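You operate a simulated robot arm through the tools that you are given. There is no shell and no other tool.

You are at the controls of a simulated robot arm. One attempt, no reset.

Task
Put things in order on the steel bench. At the end: the white jar (marked "SEAL GREASE") stands where the orange torch stood; the orange torch stands where the green pad stood; the green pad stands on top of the blue case; the white coarse filter stands where the white jar stood; the white fuse from the steel bench stands where the white coarse filter stood; whatever was shut is shut again. Leave all else as you found it, and nothing knocked over.
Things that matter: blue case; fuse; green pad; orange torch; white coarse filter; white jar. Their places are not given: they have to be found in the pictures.

The check looks at the end state, three seconds after you hand in, the way a careful person would. Anything else that was tipped, shoved, dropped, spilled or broken makes it a failure. A push-on lid holds only when it is set on centred and level and pressed home; a screw cap is set on level and turned clockwise until tight.

Robot
A 7-joint arm with a two-finger parallel gripper, fixed in place. Base frame: the origin is on the floor under the middle of its stand, x ahead of it, y to its left, z up; the work surface is at about z = 900. Units: mm, rad, N and s.
With the tool pointing down near the work surface it reaches from about 240 to 680 mm from the base axis. Its first joint turns from -1.152 to 1.152 rad. Payload 2.4 kg.
The TCP is the grasp point between the finger pads, 30 mm short of the fingertips. In the tool frame z runs along the fingers and y along their closing line. Largest opening 94 mm; finger width 28, thickness 10; the body of the gripper, 50 by 96 mm, starts 55 mm behind the TCP.
Orientation is that of the tool frame in the base frame, as a unit quaternion [w, x, y, z]. With the fingers straight down and closing along the base's y, the tool's x points along the base's -x, its y along +y and its z along -z.

Tools
- The arm moves only by the tool move_arm. Its argument "targets" is a list of rows, each a list of 3 entries, a list of its own where there are three numbers: the shift along the tool's x, y, z in mm, then the turn, a rotation vector about the tool's x, y, z in degrees, then the finger opening in mm, from 0 to 94. In form: [[[tx, ty, tz], [wx, wy, wz], gripper], ...]. A call has 1 to 20 rows; each row is the pose to reach, as a shift and turn from the pose commanded when the call began, along the tool's axes at that moment. Rows are played at 5 a second. More than 50 mm and 0.15 rad between two rows, or a gripper value outside its range, and nothing of the call is played. Where a pose cannot be reached the arm comes as near as it can. A force on the tool above 40 N (or 10 N above the force at the start of the call, whichever is more), or a blocked arm, ends the call early, and 0.2 s more pass. Each finger travels about 153 mm/s and halts on what it meets, pressing with about 37 N; the grip force reading is that of the motor and also rises with nothing between the fingers. The clock runs only during rows and for 0.2 s after the last one: add rows that repeat a pose to give the fingers time. The reply holds the time, the measured pose of the TCP, the force on the tool along the base axes, the opening and the grip force, in the units named above and with some noise, with the torque about the TCP (base axes, N m) and any sound that the robot's microphone picked up.
- Cameras (640 x 400 px; columns grow to the right, rows downward): "scene" is fixed at [44, 477.1, 1446.1]; the picture's right is [-0.71, -0.71, 0.00], its down [-0.38, 0.38, -0.84] and it looks along [0.59, -0.60, -0.54] (base axes); focal length 234 px, centre (320, 200). "wrist" rides on the gripper at [76, 14, -103] in the tool frame; the picture's right is [-0.18, 0.98, 0.00], its down [-0.75, -0.14, -0.64] and it looks along [-0.63, -0.12, 0.77] (tool axes); focal length 243 px, centre (320, 200).
- grab_frame(camera): a new picture of that camera. It takes no simulated time.
- locate(camera, pixels): there is no depth. For up to 12 entries [column, row, z] of the newest picture of that camera ("zoom" is the newest enlarged one), the place [x, y] in the base frame at which the ray of that pixel passes the height z, good to about 2 mm. It takes no simulated time.
- close_up(camera, box): a new picture of the part [left, top, right, bottom] of that camera's present view, enlarged. It takes no simulated time.
- close_job(): hands the job in; it is judged then, once.

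Open the gripper and draw the arm clear of the work before you hand the job in, unless the task says otherwise.

The tools are called after ">>>" as a command line: name --argument value ..., lists and objects as JSON in quotes. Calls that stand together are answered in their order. move_arm: Moves the arm, as the interface text tells. Its arguments: {"type":"object","properties":{"targets":{"type":"array","items":{"type":"array"}}},"required":["targets"]} The other tools are called the same way: grab_frame (camera) takes a picture; locate (camera, pixels) gives the place at which the rays of pixels pass given heights; close_up (camera, box) takes an enlarged picture of a part of a camera's view; close_job () hands the job in.

At the start:

```text
time: 0.0
position: [465.2, 71.2, 1256.3]
orientation: [0.0, 0.0, 1.0, 0.0]
ft_force: [0.0, 0.3, -0.7]
ft_torque: [0.0, 0.01, -0.04]
gripper_width: 93.9
grip_force: 0.0
```

scene: 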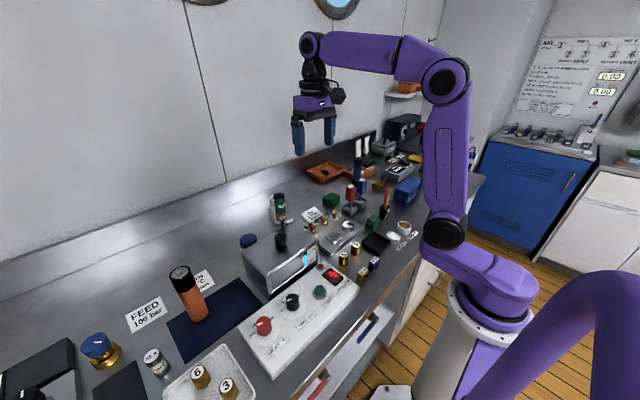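
wrist: 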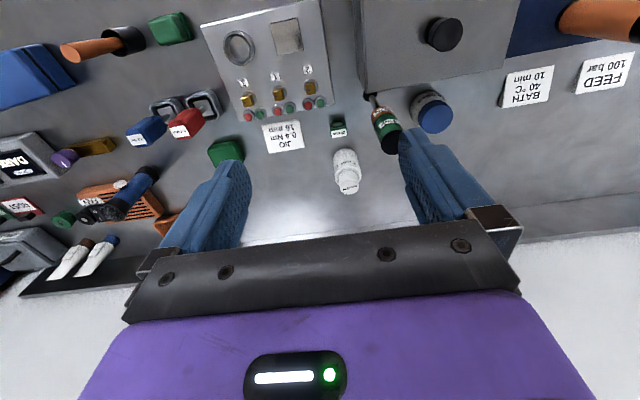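

I start by looking closely at the scene, in enlarged parts, to find the named things.

>>> close_up --camera "scene" --box '[0, 240, 200, 400]'

>>> close_up --camera "scene" --box '[160, 180, 400, 390]'

>>> close_up --camera "scene" --box '[260, 100, 440, 280]'

>>> close_up --camera "wrist" --box '[0, 0, 320, 300]'

>>> close_up --camera "wrist" --box '[320, 0, 640, 250]'

```text
2.50 times, centred on (100, 320) of scene
```

zoom: 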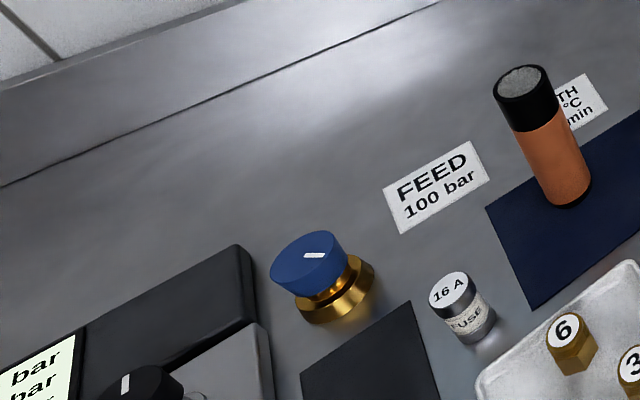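

```text
1.90 times, centred on (280, 285) of scene
```

zoom: 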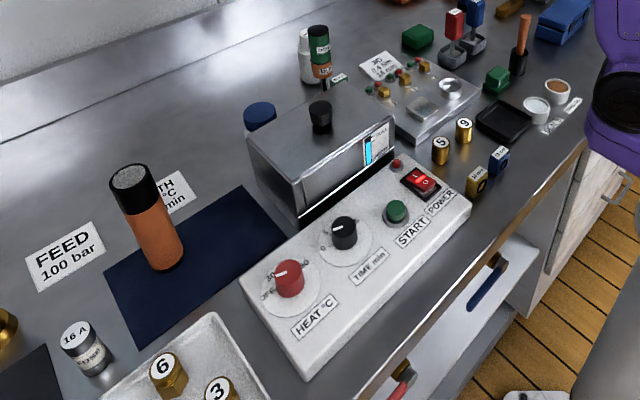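

```text
2.22 times, centred on (350, 190) of scene
```

zoom: 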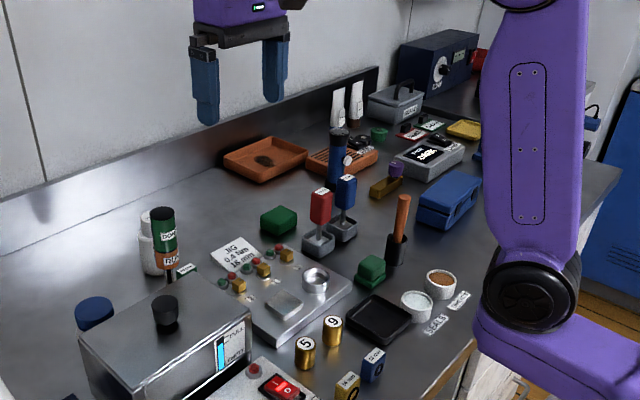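

```text
1.33 times, centred on (160, 150) of wrist
```

zoom: 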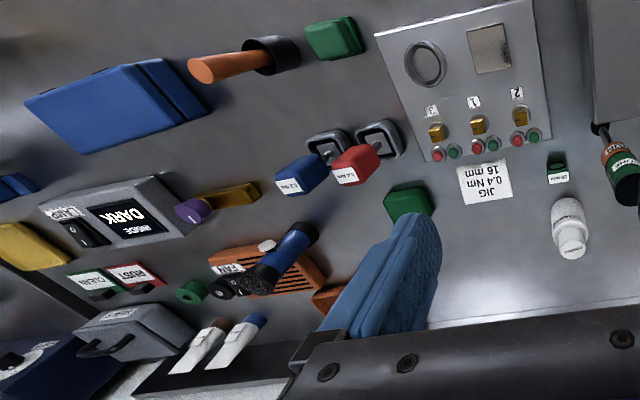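

```text
1.60 times, centred on (480, 125) of wrist
```

zoom: 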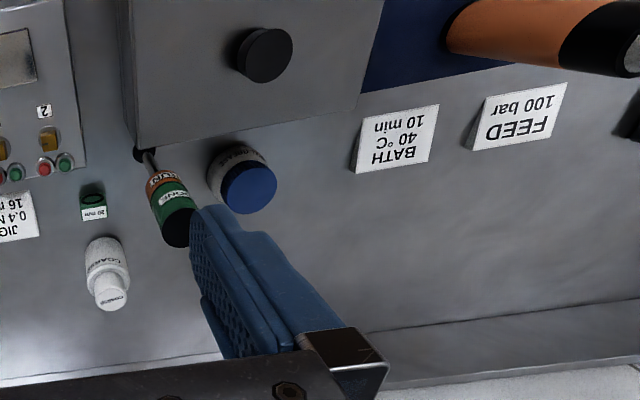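

I use locate on the main candidates in the scene view to get rough positions: torch base (198,318), jar (250,240), filter (275,220), fuse (157,370), green pads, blue case.

>>> grab_frame --camera "wrist"

>>> grab_frame --camera "scene"

>>> locate --camera "scene" --pixels '[[198, 318, 900], [250, 245, 920], [275, 220, 900], [160, 372, 900], [329, 202, 910], [373, 223, 910], [405, 190, 930], [100, 360, 900], [270, 270, 980], [300, 330, 950]]'

>>> locate --camera "wrist" --pixels '[[345, 155, 900], [435, 100, 900], [225, 150, 920], [170, 28, 920], [35, 75, 940], [590, 20, 900], [265, 60, 920], [338, 122, 900]]'

```text
taken
```

wrist: 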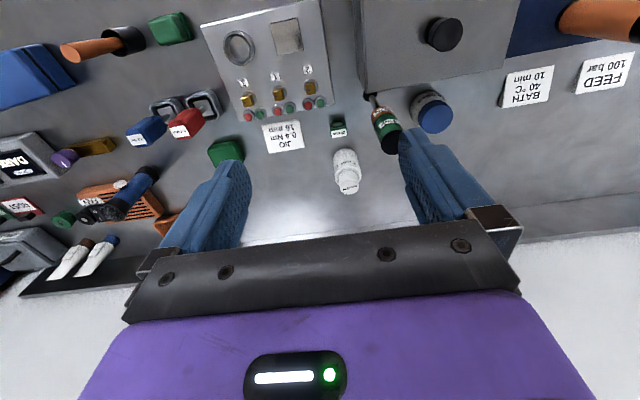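

```text
taken
```

scene: 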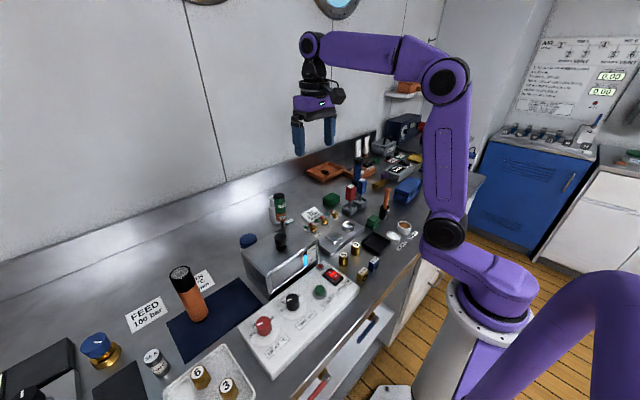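

```text
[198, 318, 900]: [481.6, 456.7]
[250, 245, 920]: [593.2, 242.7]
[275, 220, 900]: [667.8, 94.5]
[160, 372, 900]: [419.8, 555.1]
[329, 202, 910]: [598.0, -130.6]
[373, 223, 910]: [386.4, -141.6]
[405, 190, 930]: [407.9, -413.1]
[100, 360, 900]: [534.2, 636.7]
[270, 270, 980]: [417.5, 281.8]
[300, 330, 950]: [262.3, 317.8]
```

```text
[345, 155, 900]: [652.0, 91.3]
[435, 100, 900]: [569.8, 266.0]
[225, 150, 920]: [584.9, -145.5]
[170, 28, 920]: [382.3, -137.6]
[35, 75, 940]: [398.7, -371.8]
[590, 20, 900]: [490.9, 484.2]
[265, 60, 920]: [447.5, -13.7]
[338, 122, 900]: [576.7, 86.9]
```

Both green things look alike so far (wrist pixels (225,152) and (170,28)). I move the arm toward the right side and lower to look at the green things and the blue case.

>>> move_arm --targets '[[[25, -40, 20], [0, 0, 0], 94], [[50, -80, 40], [0, 0, 0], 94], [[75, -120, 60], [0, 0, 0], 94], [[100, -160, 80], [0, 0, 0], 94], [[125, -190, 100], [0, 0, 0], 94], [[125, -190, 100], [0, 0, 0], 94]]'

>>> grab_frame --camera "wrist"

```text
refused: row 1 steps farther than a row can; nothing moved
```

```text
taken
```

wrist: 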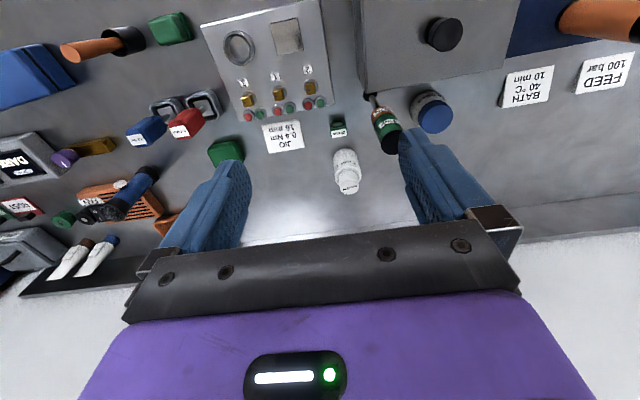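

The step was 51 mm, just over the limit, so nothing moved. I repeat the same move with smaller steps.

>>> move_arm --targets '[[[20, -32, 17], [0, 0, 0], 94], [[40, -64, 34], [0, 0, 0], 94], [[60, -96, 51], [0, 0, 0], 94], [[80, -128, 68], [0, 0, 0], 94], [[100, -160, 85], [0, 0, 0], 94], [[120, -190, 100], [0, 0, 0], 94], [[120, -190, 100], [0, 0, 0], 94]]'

>>> grab_frame --camera "wrist"

>>> grab_frame --camera "scene"

```text
time: 1.6
position: [343.4, -117.7, 1156.3]
orientation: [0.001, 0.0, 1.0, 0.0]
ft_force: [-0.2, -0.6, 0.2]
ft_torque: [0.0, 0.01, 0.03]
gripper_width: 94.0
grip_force: 0.0
```

```text
taken
```

wrist: 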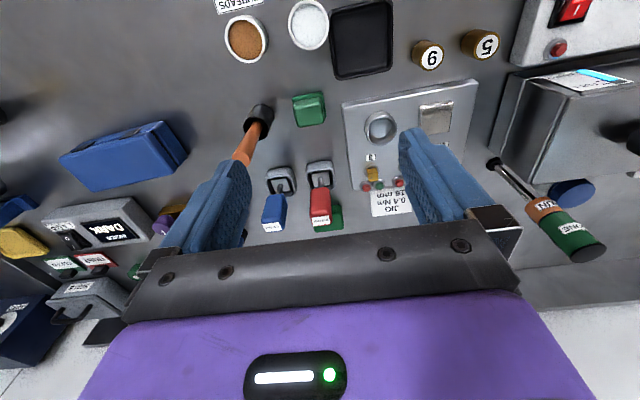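

```text
taken
```

scene: 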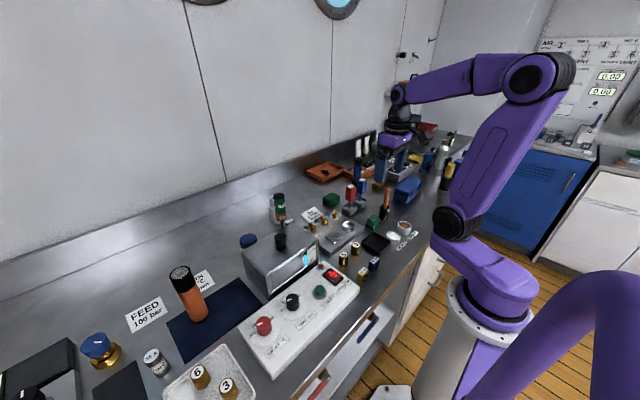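

>>> close_up --camera "wrist" --box '[40, 80, 360, 270]'

>>> close_up --camera "wrist" --box '[240, 70, 380, 160]'

>>> close_up --camera "scene" --box '[300, 170, 440, 260]'

>>> close_up --camera "scene" --box '[220, 180, 330, 260]'

>>> close_up --camera "scene" --box '[290, 120, 480, 230]'

```text
2.00 times, centred on (200, 175) of wrist
```

zoom: 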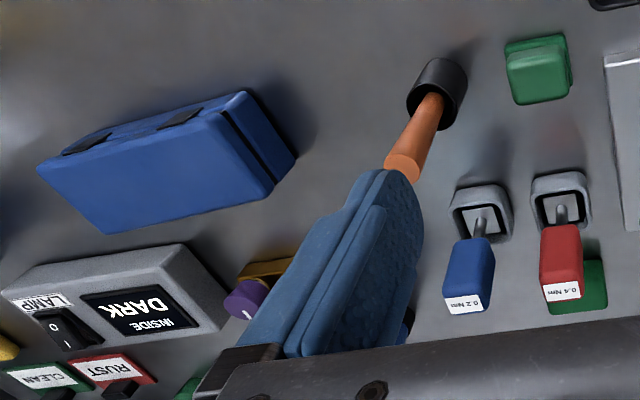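

```text
4.44 times, centred on (310, 115) of wrist
```

zoom: 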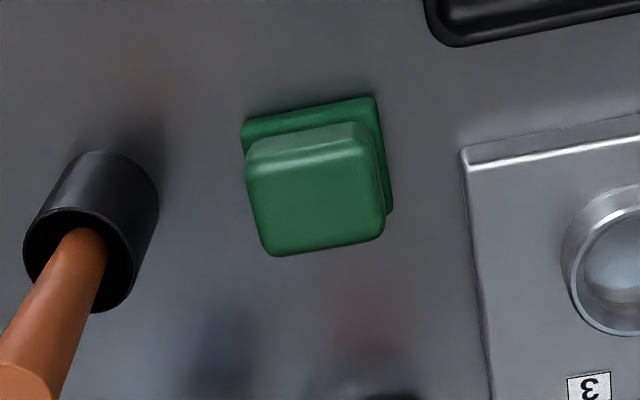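

```text
4.44 times, centred on (370, 215) of scene
```

zoom: 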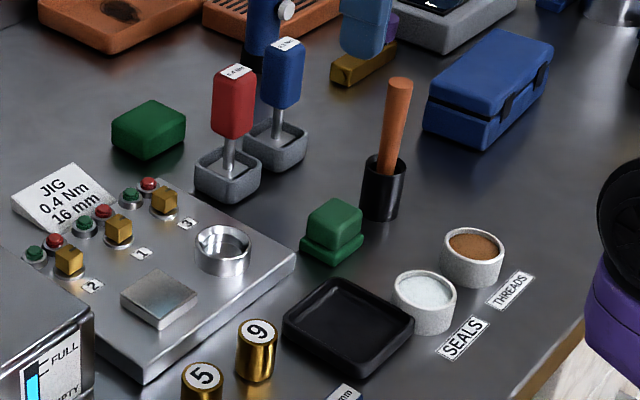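

```text
5.00 times, centred on (275, 220) of scene
```

zoom: 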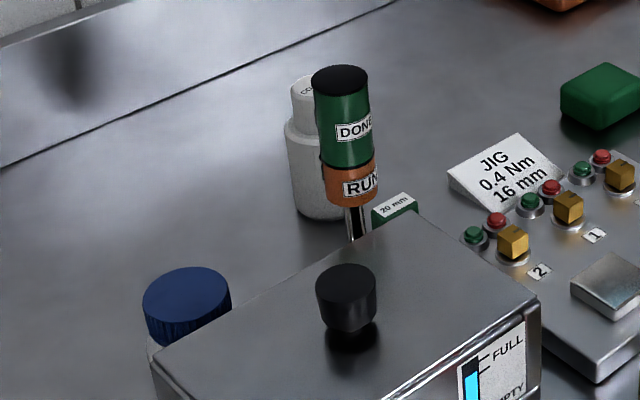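

```text
3.37 times, centred on (385, 175) of scene
```

zoom: 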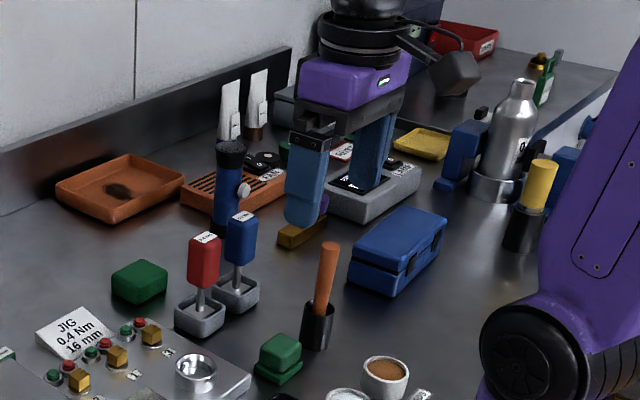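

The view shows two green things: a stepped one at wrist (308,108) and a plain rounded block partly behind the red driver at (327,215). I move forward to see the block from close by.

>>> move_arm --targets '[[[-45, 5, 8], [0, 0, 0], 94], [[-90, 10, 16], [0, 0, 0], 94], [[-135, 15, 26], [0, 0, 0], 94], [[-135, 15, 26], [0, 0, 0], 94]]'

>>> grab_frame --camera "wrist"

>>> close_up --camera "wrist" --box '[200, 60, 440, 210]'

```text
time: 2.6
position: [482.9, -104.9, 1127.9]
orientation: [0.0, 0.0, 1.0, 0.0]
ft_force: [-0.4, -1.3, -0.2]
ft_torque: [0.01, 0.0, 0.01]
gripper_width: 94.0
grip_force: 0.1
```

```text
taken
```

wrist: 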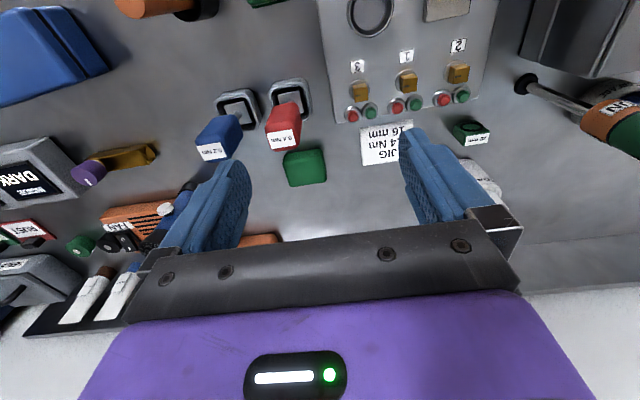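

```text
2.67 times, centred on (320, 135) of wrist
```

zoom: 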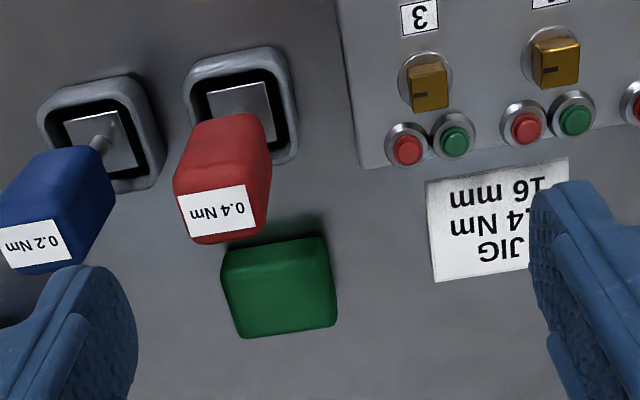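

I measure the block here: its top corners in the wrist picture are near (284,152), (323,148), (327,182), (290,188).

>>> locate --camera "wrist" --pixels '[[284, 152, 925], [322, 149, 925], [326, 182, 925], [291, 187, 925], [284, 152, 900], [322, 149, 900], [326, 182, 900], [291, 187, 900]]'

>>> close_up --camera "wrist" --box '[270, 130, 350, 200]'

>>> close_up --camera "scene" --box '[310, 180, 400, 250]'

```text
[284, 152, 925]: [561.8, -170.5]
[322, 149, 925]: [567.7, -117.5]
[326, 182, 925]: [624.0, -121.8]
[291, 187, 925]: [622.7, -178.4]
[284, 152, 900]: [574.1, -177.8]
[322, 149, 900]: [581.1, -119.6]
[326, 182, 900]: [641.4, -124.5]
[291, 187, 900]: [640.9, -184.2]
```

```text
5.71 times, centred on (310, 165) of wrist
```

zoom: 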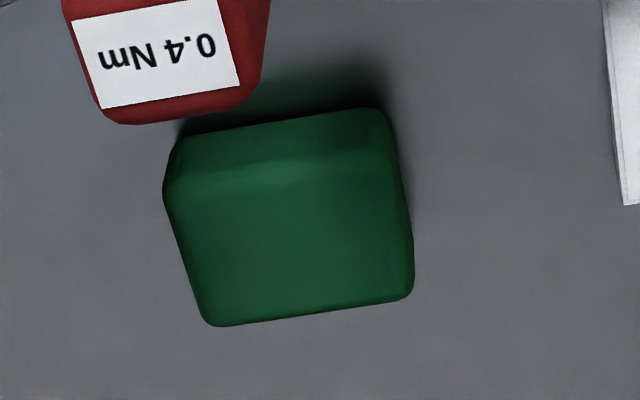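

```text
5.71 times, centred on (355, 215) of scene
```

zoom: 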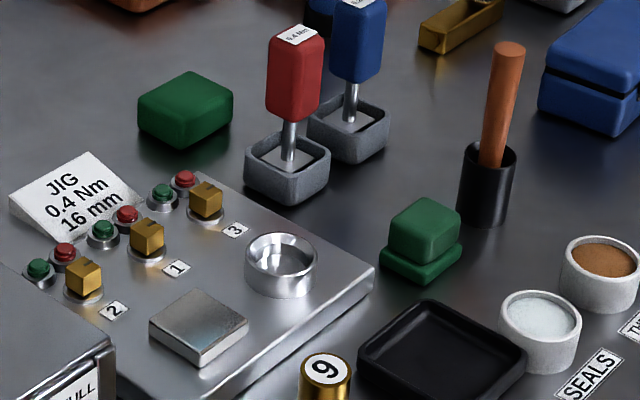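

The plain block is about 55 mm wide. I go back to look at the stepped green thing close by.

>>> move_arm --targets '[[[45, -8, 0], [0, 0, 0], 94], [[90, -16, 10], [0, 0, 0], 94], [[130, -25, 35], [0, 0, 0], 94], [[143, -25, 68], [0, 0, 0], 94], [[143, -25, 68], [0, 0, 0], 94]]'

>>> grab_frame --camera "wrist"

>>> close_up --camera "wrist" --box '[250, 80, 400, 200]'

```text
time: 3.8
position: [335.8, -129.1, 1057.4]
orientation: [0.0, -0.001, 1.0, 0.001]
ft_force: [-0.3, -0.5, 0.3]
ft_torque: [-0.02, -0.02, -0.02]
gripper_width: 94.3
grip_force: 0.0
```

```text
taken
```

wrist: 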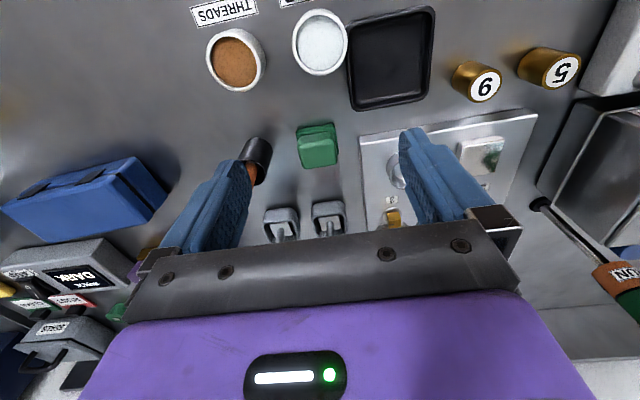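

```text
3.33 times, centred on (325, 140) of wrist
```

zoom: 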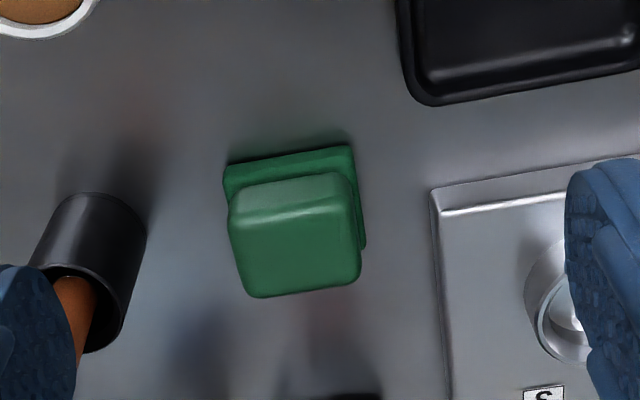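

I take a wider look at the right-hand side of the bench to see which other things there are of these kinds.

>>> move_arm --targets '[[[0, -20, -40], [0, 0, 0], 94], [[0, -60, -65], [0, 0, 0], 94], [[0, -105, -80], [0, 0, 0], 94], [[0, -150, -90], [0, 0, 0], 94], [[0, -190, -100], [0, 0, 0], 94], [[0, -190, -100], [0, 0, 0], 94]]'

>>> grab_frame --camera "wrist"

>>> close_up --camera "wrist" --box '[0, 40, 260, 300]'

>>> close_up --camera "scene" --box '[340, 100, 500, 200]'

```text
time: 5.2
position: [336.3, -317.6, 1164.2]
orientation: [-0.001, 0.0, 1.0, 0.0]
ft_force: [0.7, -0.6, -0.4]
ft_torque: [0.01, -0.03, 0.01]
gripper_width: 93.9
grip_force: 0.1
```

```text
taken
```

wrist: 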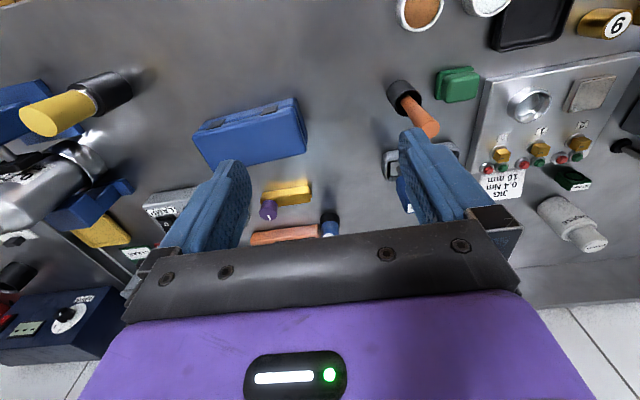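

```text
1.54 times, centred on (130, 170) of wrist
```

zoom: 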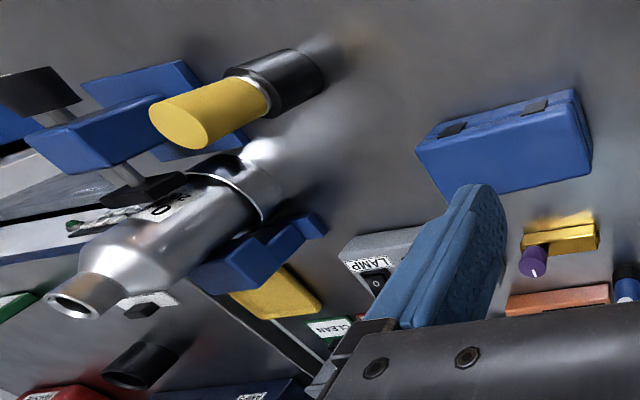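

```text
4.00 times, centred on (420, 150) of scene
```

zoom: 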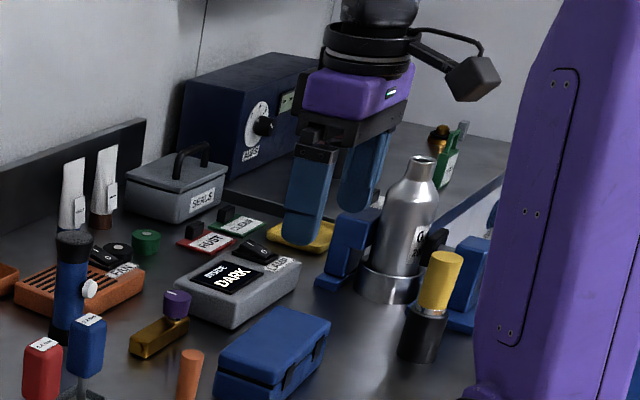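

I enlarge the yellow flat thing and other items near it, to compare shapes with the green ones.

>>> close_up --camera "wrist" --box '[60, 180, 200, 280]'

>>> close_up --camera "scene" --box '[300, 130, 400, 200]'

>>> close_up --camera "wrist" --box '[380, 40, 500, 130]'

>>> close_up --camera "scene" --box '[440, 20, 640, 200]'

>>> close_up --camera "scene" --box '[280, 280, 440, 400]'

```text
4.00 times, centred on (130, 230) of wrist
```

zoom: 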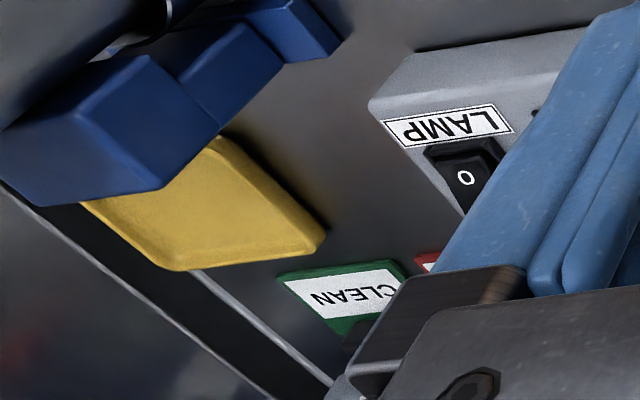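

```text
5.71 times, centred on (350, 165) of scene
```

zoom: 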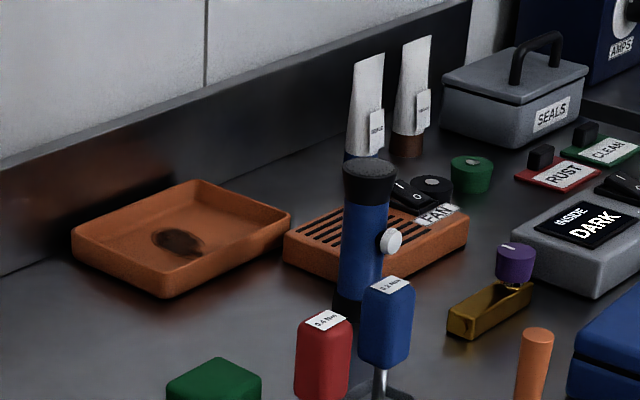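

```text
4.44 times, centred on (440, 85) of wrist
```

zoom: 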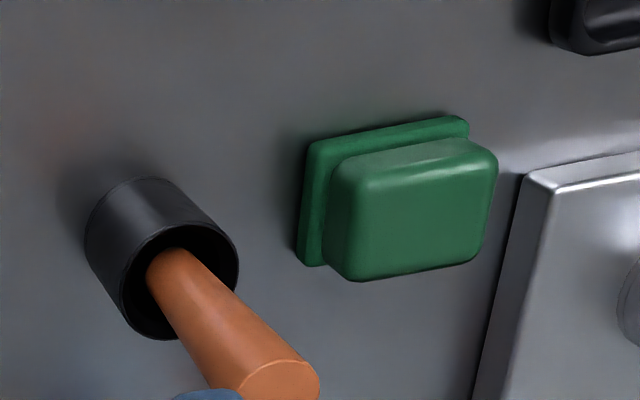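

```text
2.22 times, centred on (540, 110) of scene
```

zoom: 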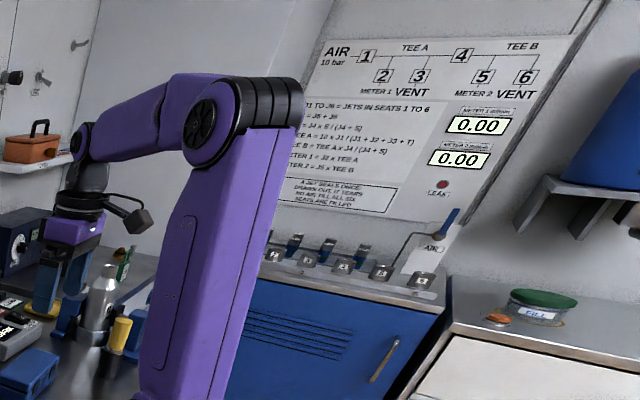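

```text
3.33 times, centred on (360, 340) of scene
```

zoom: 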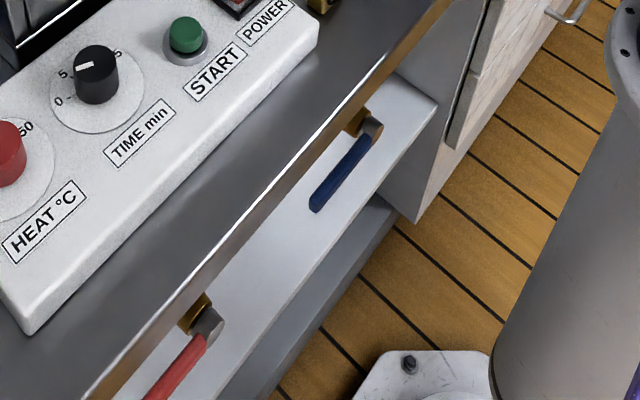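

I move closer to the back right area (orange tray, tubes, cards) to understand the green candidates in their context.

>>> move_arm --targets '[[[-40, 20, 0], [0, 0, 0], 94], [[-80, 40, 0], [0, 0, 0], 94], [[-120, 60, 0], [0, 0, 0], 94], [[-120, 60, 0], [0, 0, 0], 94]]'

>>> grab_frame --camera "wrist"

>>> close_up --camera "wrist" --box '[0, 100, 260, 300]'

>>> close_up --camera "wrist" --box '[220, 100, 420, 250]'

```text
time: 6.2
position: [454.7, -257.3, 1162.7]
orientation: [0.0, 0.0, 1.0, 0.0]
ft_force: [0.1, 0.5, 0.2]
ft_torque: [-0.01, 0.02, -0.05]
gripper_width: 94.2
grip_force: 0.0
```

```text
taken
```

wrist: 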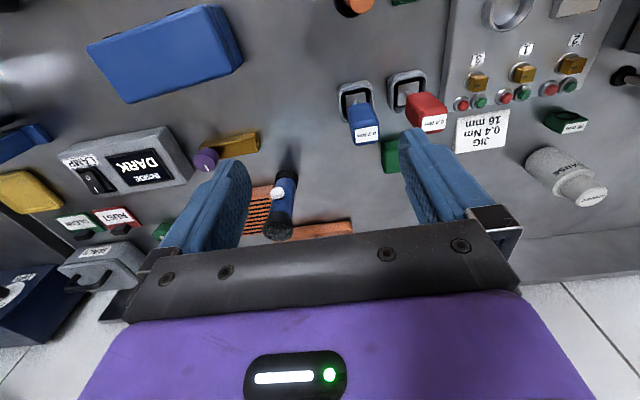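

```text
2.00 times, centred on (130, 200) of wrist
```

zoom: 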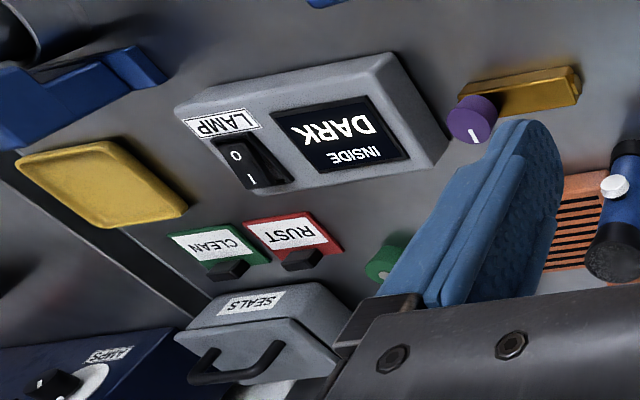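

```text
2.67 times, centred on (320, 175) of wrist
```

zoom: 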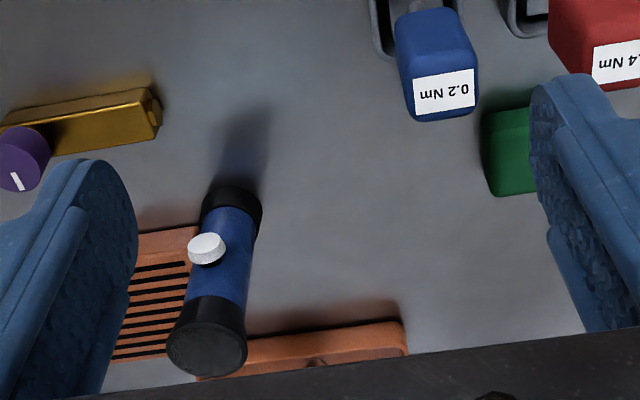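

Blue torch, cards and tags are clear now. Next I look at the left side: jar, torch, fuse, and anything else there.

>>> move_arm --targets '[[[0, 45, -15], [0, 0, 0], 94], [[0, 90, -30], [0, 0, 0], 94], [[0, 135, -45], [0, 0, 0], 94], [[0, 183, -55], [0, 0, 0], 94], [[0, 231, -60], [0, 0, 0], 94], [[0, 280, -60], [0, 0, 0], 94], [[10, 328, -60], [0, 0, 0], 94], [[20, 376, -60], [0, 0, 0], 94], [[30, 424, -60], [0, 0, 0], 94], [[40, 470, -60], [0, 0, 0], 94], [[50, 515, -60], [0, 0, 0], 94], [[50, 515, -60], [0, 0, 0], 94]]'

>>> grab_frame --camera "wrist"

>>> close_up --camera "wrist" --box '[320, 0, 640, 200]'

>>> close_up --camera "wrist" --box '[0, 0, 320, 200]'

```text
time: 8.8
position: [407.7, 260.0, 1223.7]
orientation: [0.0, 0.0, 1.0, 0.001]
ft_force: [0.0, 0.2, -0.9]
ft_torque: [-0.01, -0.02, 0.0]
gripper_width: 93.8
grip_force: 0.0
```

```text
taken
```

wrist: 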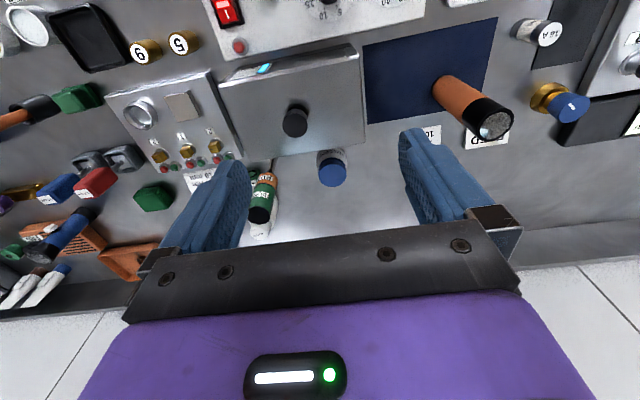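

```text
2.00 times, centred on (480, 100) of wrist
```

zoom: 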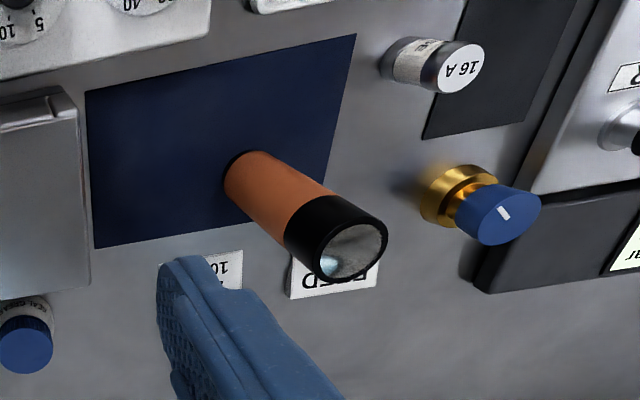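

```text
2.00 times, centred on (160, 100) of wrist
```

zoom: 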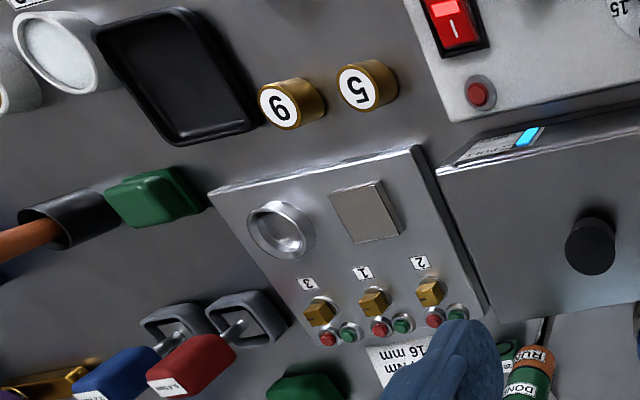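

Orange torch with lens, jar with blue lid and 16 A fuse are seen. I measure the heights of the drivers and base positions from the scene before going low near the plain green block.

>>> locate --camera "scene" --pixels '[[349.3, 210.5, 910], [350.9, 186.2, 1000], [350.9, 186.2, 1020], [350.9, 186.2, 980], [384, 213, 900], [388, 192, 1000], [388, 192, 1020]]'

>>> close_up --camera "wrist" --box '[380, 60, 540, 160]'

>>> close_up --camera "wrist" --box '[300, 130, 380, 200]'

```text
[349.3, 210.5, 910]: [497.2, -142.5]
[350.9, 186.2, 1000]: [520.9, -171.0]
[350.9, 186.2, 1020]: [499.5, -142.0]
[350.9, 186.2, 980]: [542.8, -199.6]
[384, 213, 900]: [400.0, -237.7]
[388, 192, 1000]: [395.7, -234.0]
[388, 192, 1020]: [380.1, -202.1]
```

```text
4.00 times, centred on (460, 110) of wrist
```

zoom: 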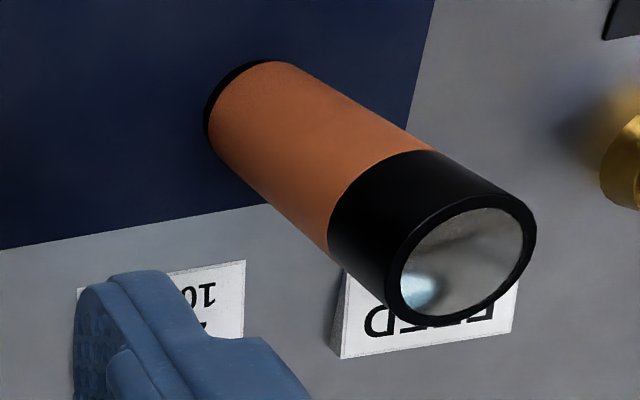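

```text
5.71 times, centred on (340, 165) of wrist
```

zoom: 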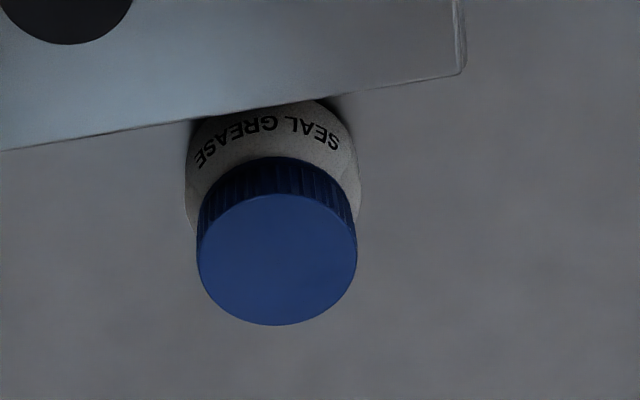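

The jar's label reads SEAL GREASE, so jar and torch are sure. Now I go low near the plain green block at about (600,-147) to see its surface and size.

>>> move_arm --targets '[[[-19, -42, 0], [0, 0, 0], 94], [[-38, -84, 0], [0, 0, 0], 94], [[-57, -126, 0], [0, 0, 0], 94], [[-76, -168, 0], [0, 0, 0], 94], [[-95, -210, 0], [0, 0, 0], 94], [[-114, -252, 0], [0, 0, 0], 94], [[-133, -294, 0], [0, 0, 0], 94], [[-152, -335, 10], [0, 0, 0], 94], [[-172, -375, 20], [0, 0, 0], 94], [[-172, -375, 65], [0, 0, 0], 94], [[-172, -375, 110], [0, 0, 0], 94], [[-172, -375, 150], [0, 0, 0], 94], [[-172, -375, 150], [0, 0, 0], 94]]'

>>> grab_frame --camera "wrist"

>>> close_up --camera "wrist" --box '[240, 80, 400, 200]'

```text
time: 11.6
position: [582.7, -116.7, 1073.4]
orientation: [0.0, 0.0, 1.0, 0.001]
ft_force: [-0.4, -0.7, -0.1]
ft_torque: [0.02, -0.04, -0.01]
gripper_width: 94.2
grip_force: 0.1
```

```text
taken
```

wrist: 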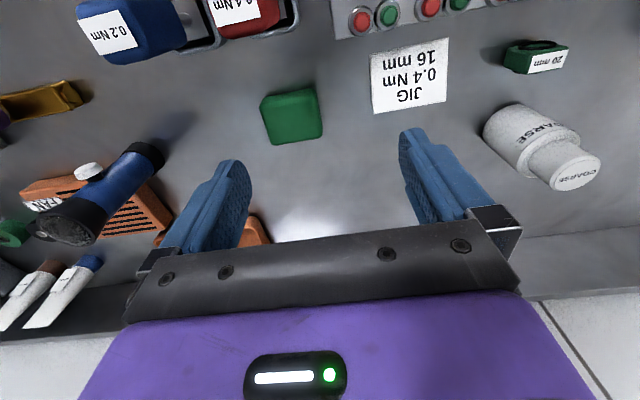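

```text
3.33 times, centred on (320, 140) of wrist
```

zoom: 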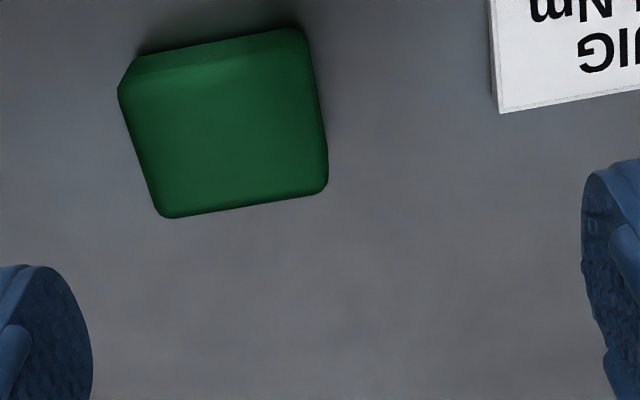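

The block has a plain matte surface. I zoom in strongly on its surface, and on the stepped one from the scene camera, to compare material and shape.

>>> close_up --camera "wrist" --box '[270, 95, 302, 115]'

>>> close_up --camera "scene" --box '[360, 210, 388, 232]'

>>> close_up --camera "scene" --box '[316, 188, 344, 212]'

>>> close_up --camera "scene" --box '[385, 170, 425, 210]'

>>> close_up --camera "wrist" --box '[470, 20, 620, 200]'

```text
16.00 times, centred on (286, 105) of wrist
```

zoom: 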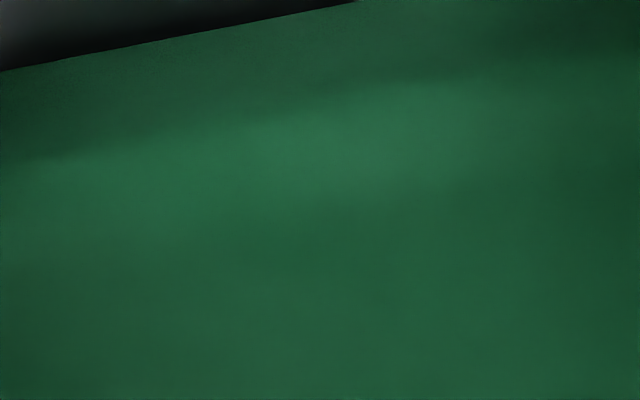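

```text
16.00 times, centred on (374, 221) of scene
```

zoom: 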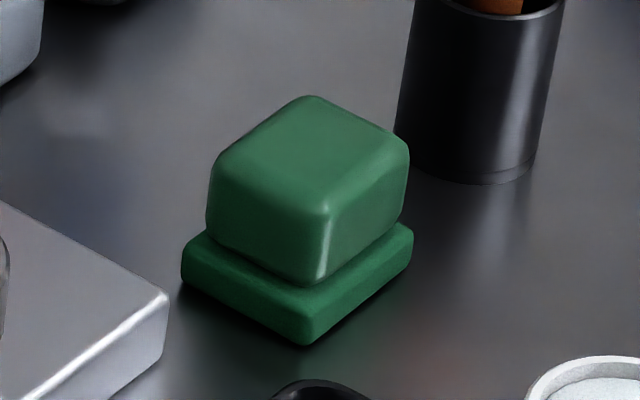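

```text
16.00 times, centred on (330, 200) of scene
```

zoom: 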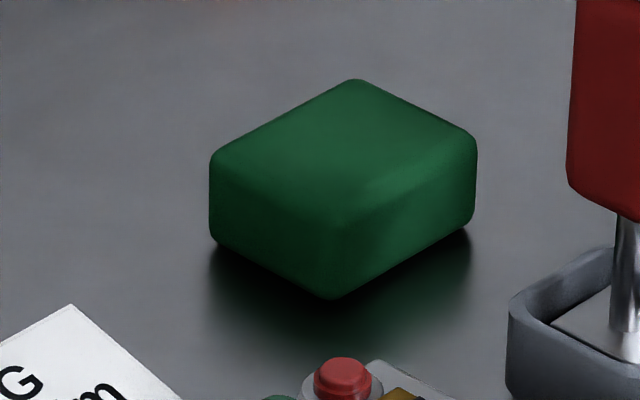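

```text
10.00 times, centred on (405, 190) of scene
```

zoom: 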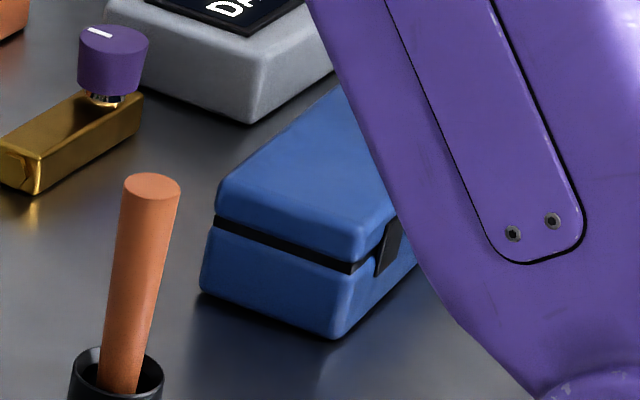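

```text
2.22 times, centred on (545, 110) of wrist
```

zoom: 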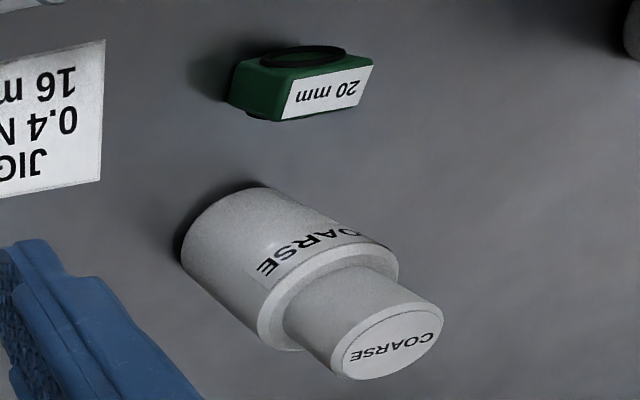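

The stepped one has a matte lower plate and a smoother upper block, like a pad with a grip; the other is a plain block. I measure size and yaw of both from the bottom corners in the zoomed scene pictures.

>>> locate --camera "scene" --pixels '[[373.06, 230.06, 900], [365.3, 226.0, 900], [379.8, 223.2, 900], [330.75, 206.1, 900], [323.1, 202.5, 900], [339.5, 201.75, 900], [394.5, 202.5, 900], [405.6, 206, 900]]'

>>> close_up --camera "scene" --box '[370, 160, 450, 220]'

>>> close_up --camera "scene" --box '[375, 215, 425, 250]'

```text
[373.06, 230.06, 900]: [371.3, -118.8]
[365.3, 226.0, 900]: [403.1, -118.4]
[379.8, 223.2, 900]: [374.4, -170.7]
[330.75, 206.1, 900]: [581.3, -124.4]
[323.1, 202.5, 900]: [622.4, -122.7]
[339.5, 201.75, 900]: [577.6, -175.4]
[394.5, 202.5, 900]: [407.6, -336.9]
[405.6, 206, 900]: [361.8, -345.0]
```

```text
6.67 times, centred on (410, 190) of scene
```

zoom: 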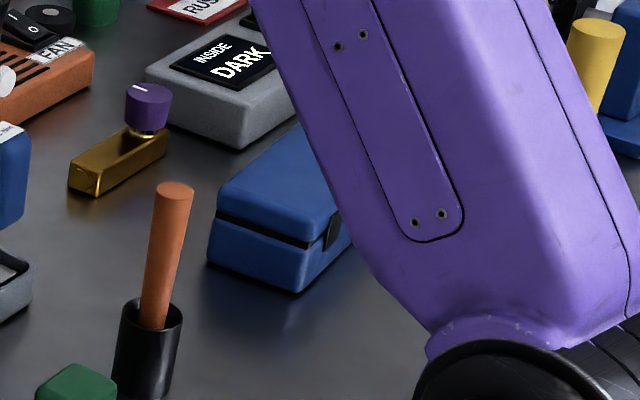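

```text
11.43 times, centred on (400, 232) of scene
```

zoom: 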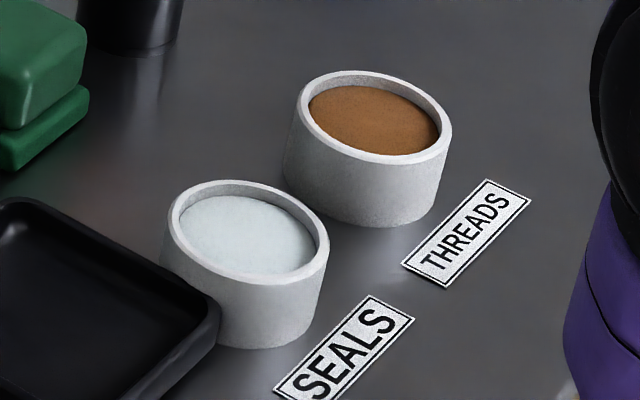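

I compare yaw of the plain block precisely with the wrist picture: far top edge (273.5,145)-(320.6,137), near bottom edge (266,97)-(311,88).

>>> close_up --camera "wrist" --box '[250, 80, 330, 150]'

>>> close_up --camera "wrist" --box '[180, 0, 340, 60]'

>>> close_up --camera "wrist" --box '[0, 100, 220, 260]'

```text
5.71 times, centred on (290, 115) of wrist
```

zoom: 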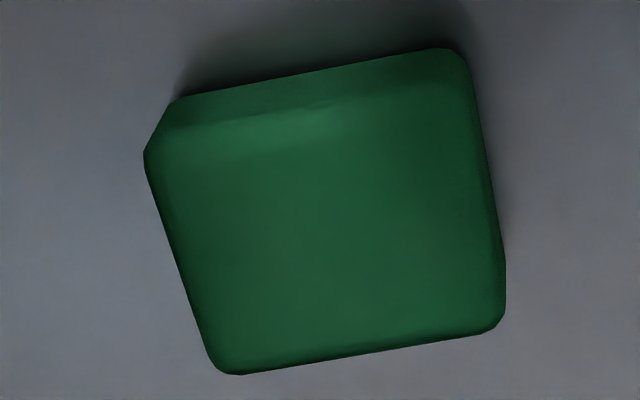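

```text
4.00 times, centred on (260, 30) of wrist
```

zoom: 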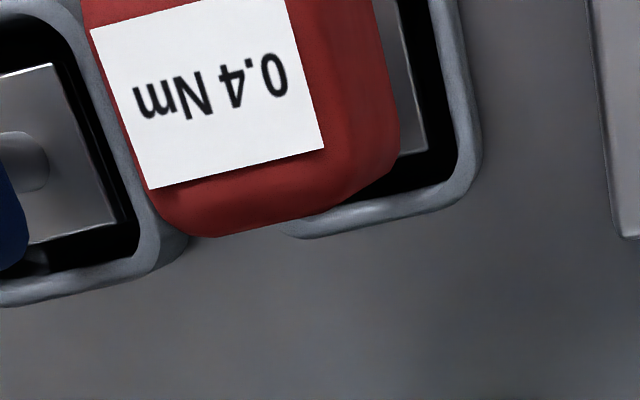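

```text
2.50 times, centred on (110, 180) of wrist
```

zoom: 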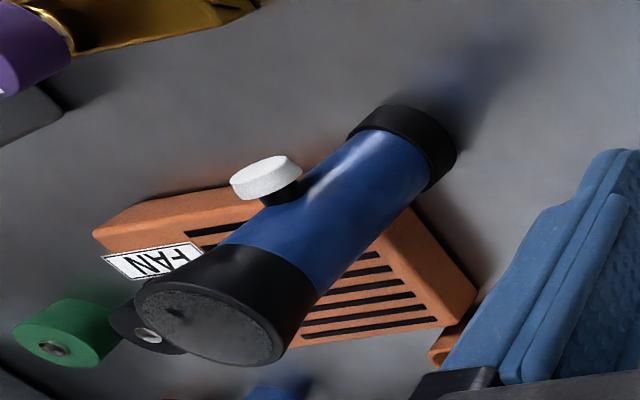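

>>> locate --camera "wrist" --pixels '[[268.1, 96.6, 900], [309.25, 88.75, 900], [276.9, 145.45, 924], [317.1, 138.6, 924], [321.8, 123, 924], [316.5, 95, 924], [265.6, 107, 924]]'

>>> grab_frame --camera "scene"

```text
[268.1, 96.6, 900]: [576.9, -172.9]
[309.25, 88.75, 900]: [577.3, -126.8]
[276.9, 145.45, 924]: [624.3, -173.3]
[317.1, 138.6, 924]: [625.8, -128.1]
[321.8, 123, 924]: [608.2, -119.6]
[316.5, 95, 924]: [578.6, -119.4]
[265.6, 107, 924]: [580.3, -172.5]
```

```text
taken
```

scene: 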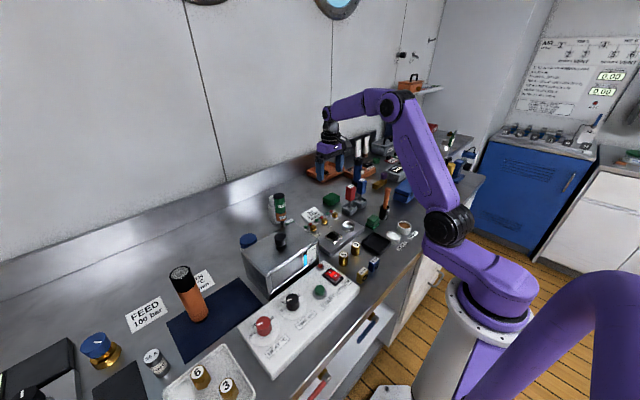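

The plain block is about 56 x 46 x 24 mm and square to the bench. I go back up and right to look closer at the yellow slab and the stepped green thing with strong zoom.

>>> move_arm --targets '[[[0, 0, -45], [0, 0, 0], 94], [[30, -30, -70], [0, 0, 0], 94], [[60, -60, -90], [0, 0, 0], 94], [[90, -95, -100], [0, 0, 0], 94], [[120, -130, -100], [0, 0, 0], 94], [[150, -165, -100], [0, 0, 0], 94], [[180, -200, -100], [0, 0, 0], 94], [[210, -235, -100], [0, 0, 0], 94], [[210, -235, -100], [0, 0, 0], 94]]'

>>> grab_frame --camera "wrist"

>>> close_up --camera "wrist" --box '[60, 160, 180, 250]'

>>> close_up --camera "wrist" --box '[180, 80, 330, 180]'

```text
time: 13.6
position: [364.4, -354.6, 1171.0]
orientation: [0.0, 0.0, 1.0, 0.001]
ft_force: [0.3, 0.4, -0.9]
ft_torque: [-0.02, -0.01, 0.0]
gripper_width: 94.0
grip_force: 0.1
```

```text
taken
```

wrist: 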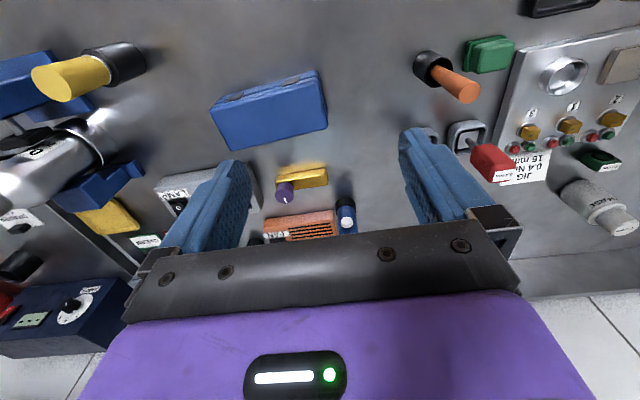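

```text
4.44 times, centred on (120, 205) of wrist
```

zoom: 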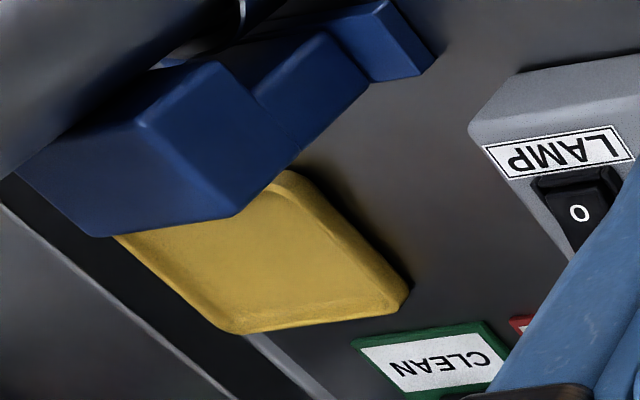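

```text
4.00 times, centred on (255, 130) of wrist
```

zoom: 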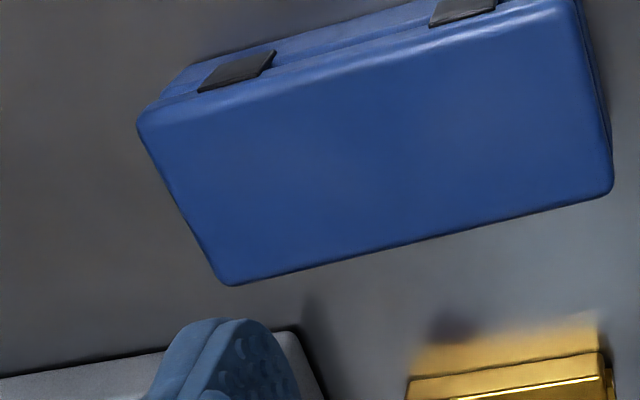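

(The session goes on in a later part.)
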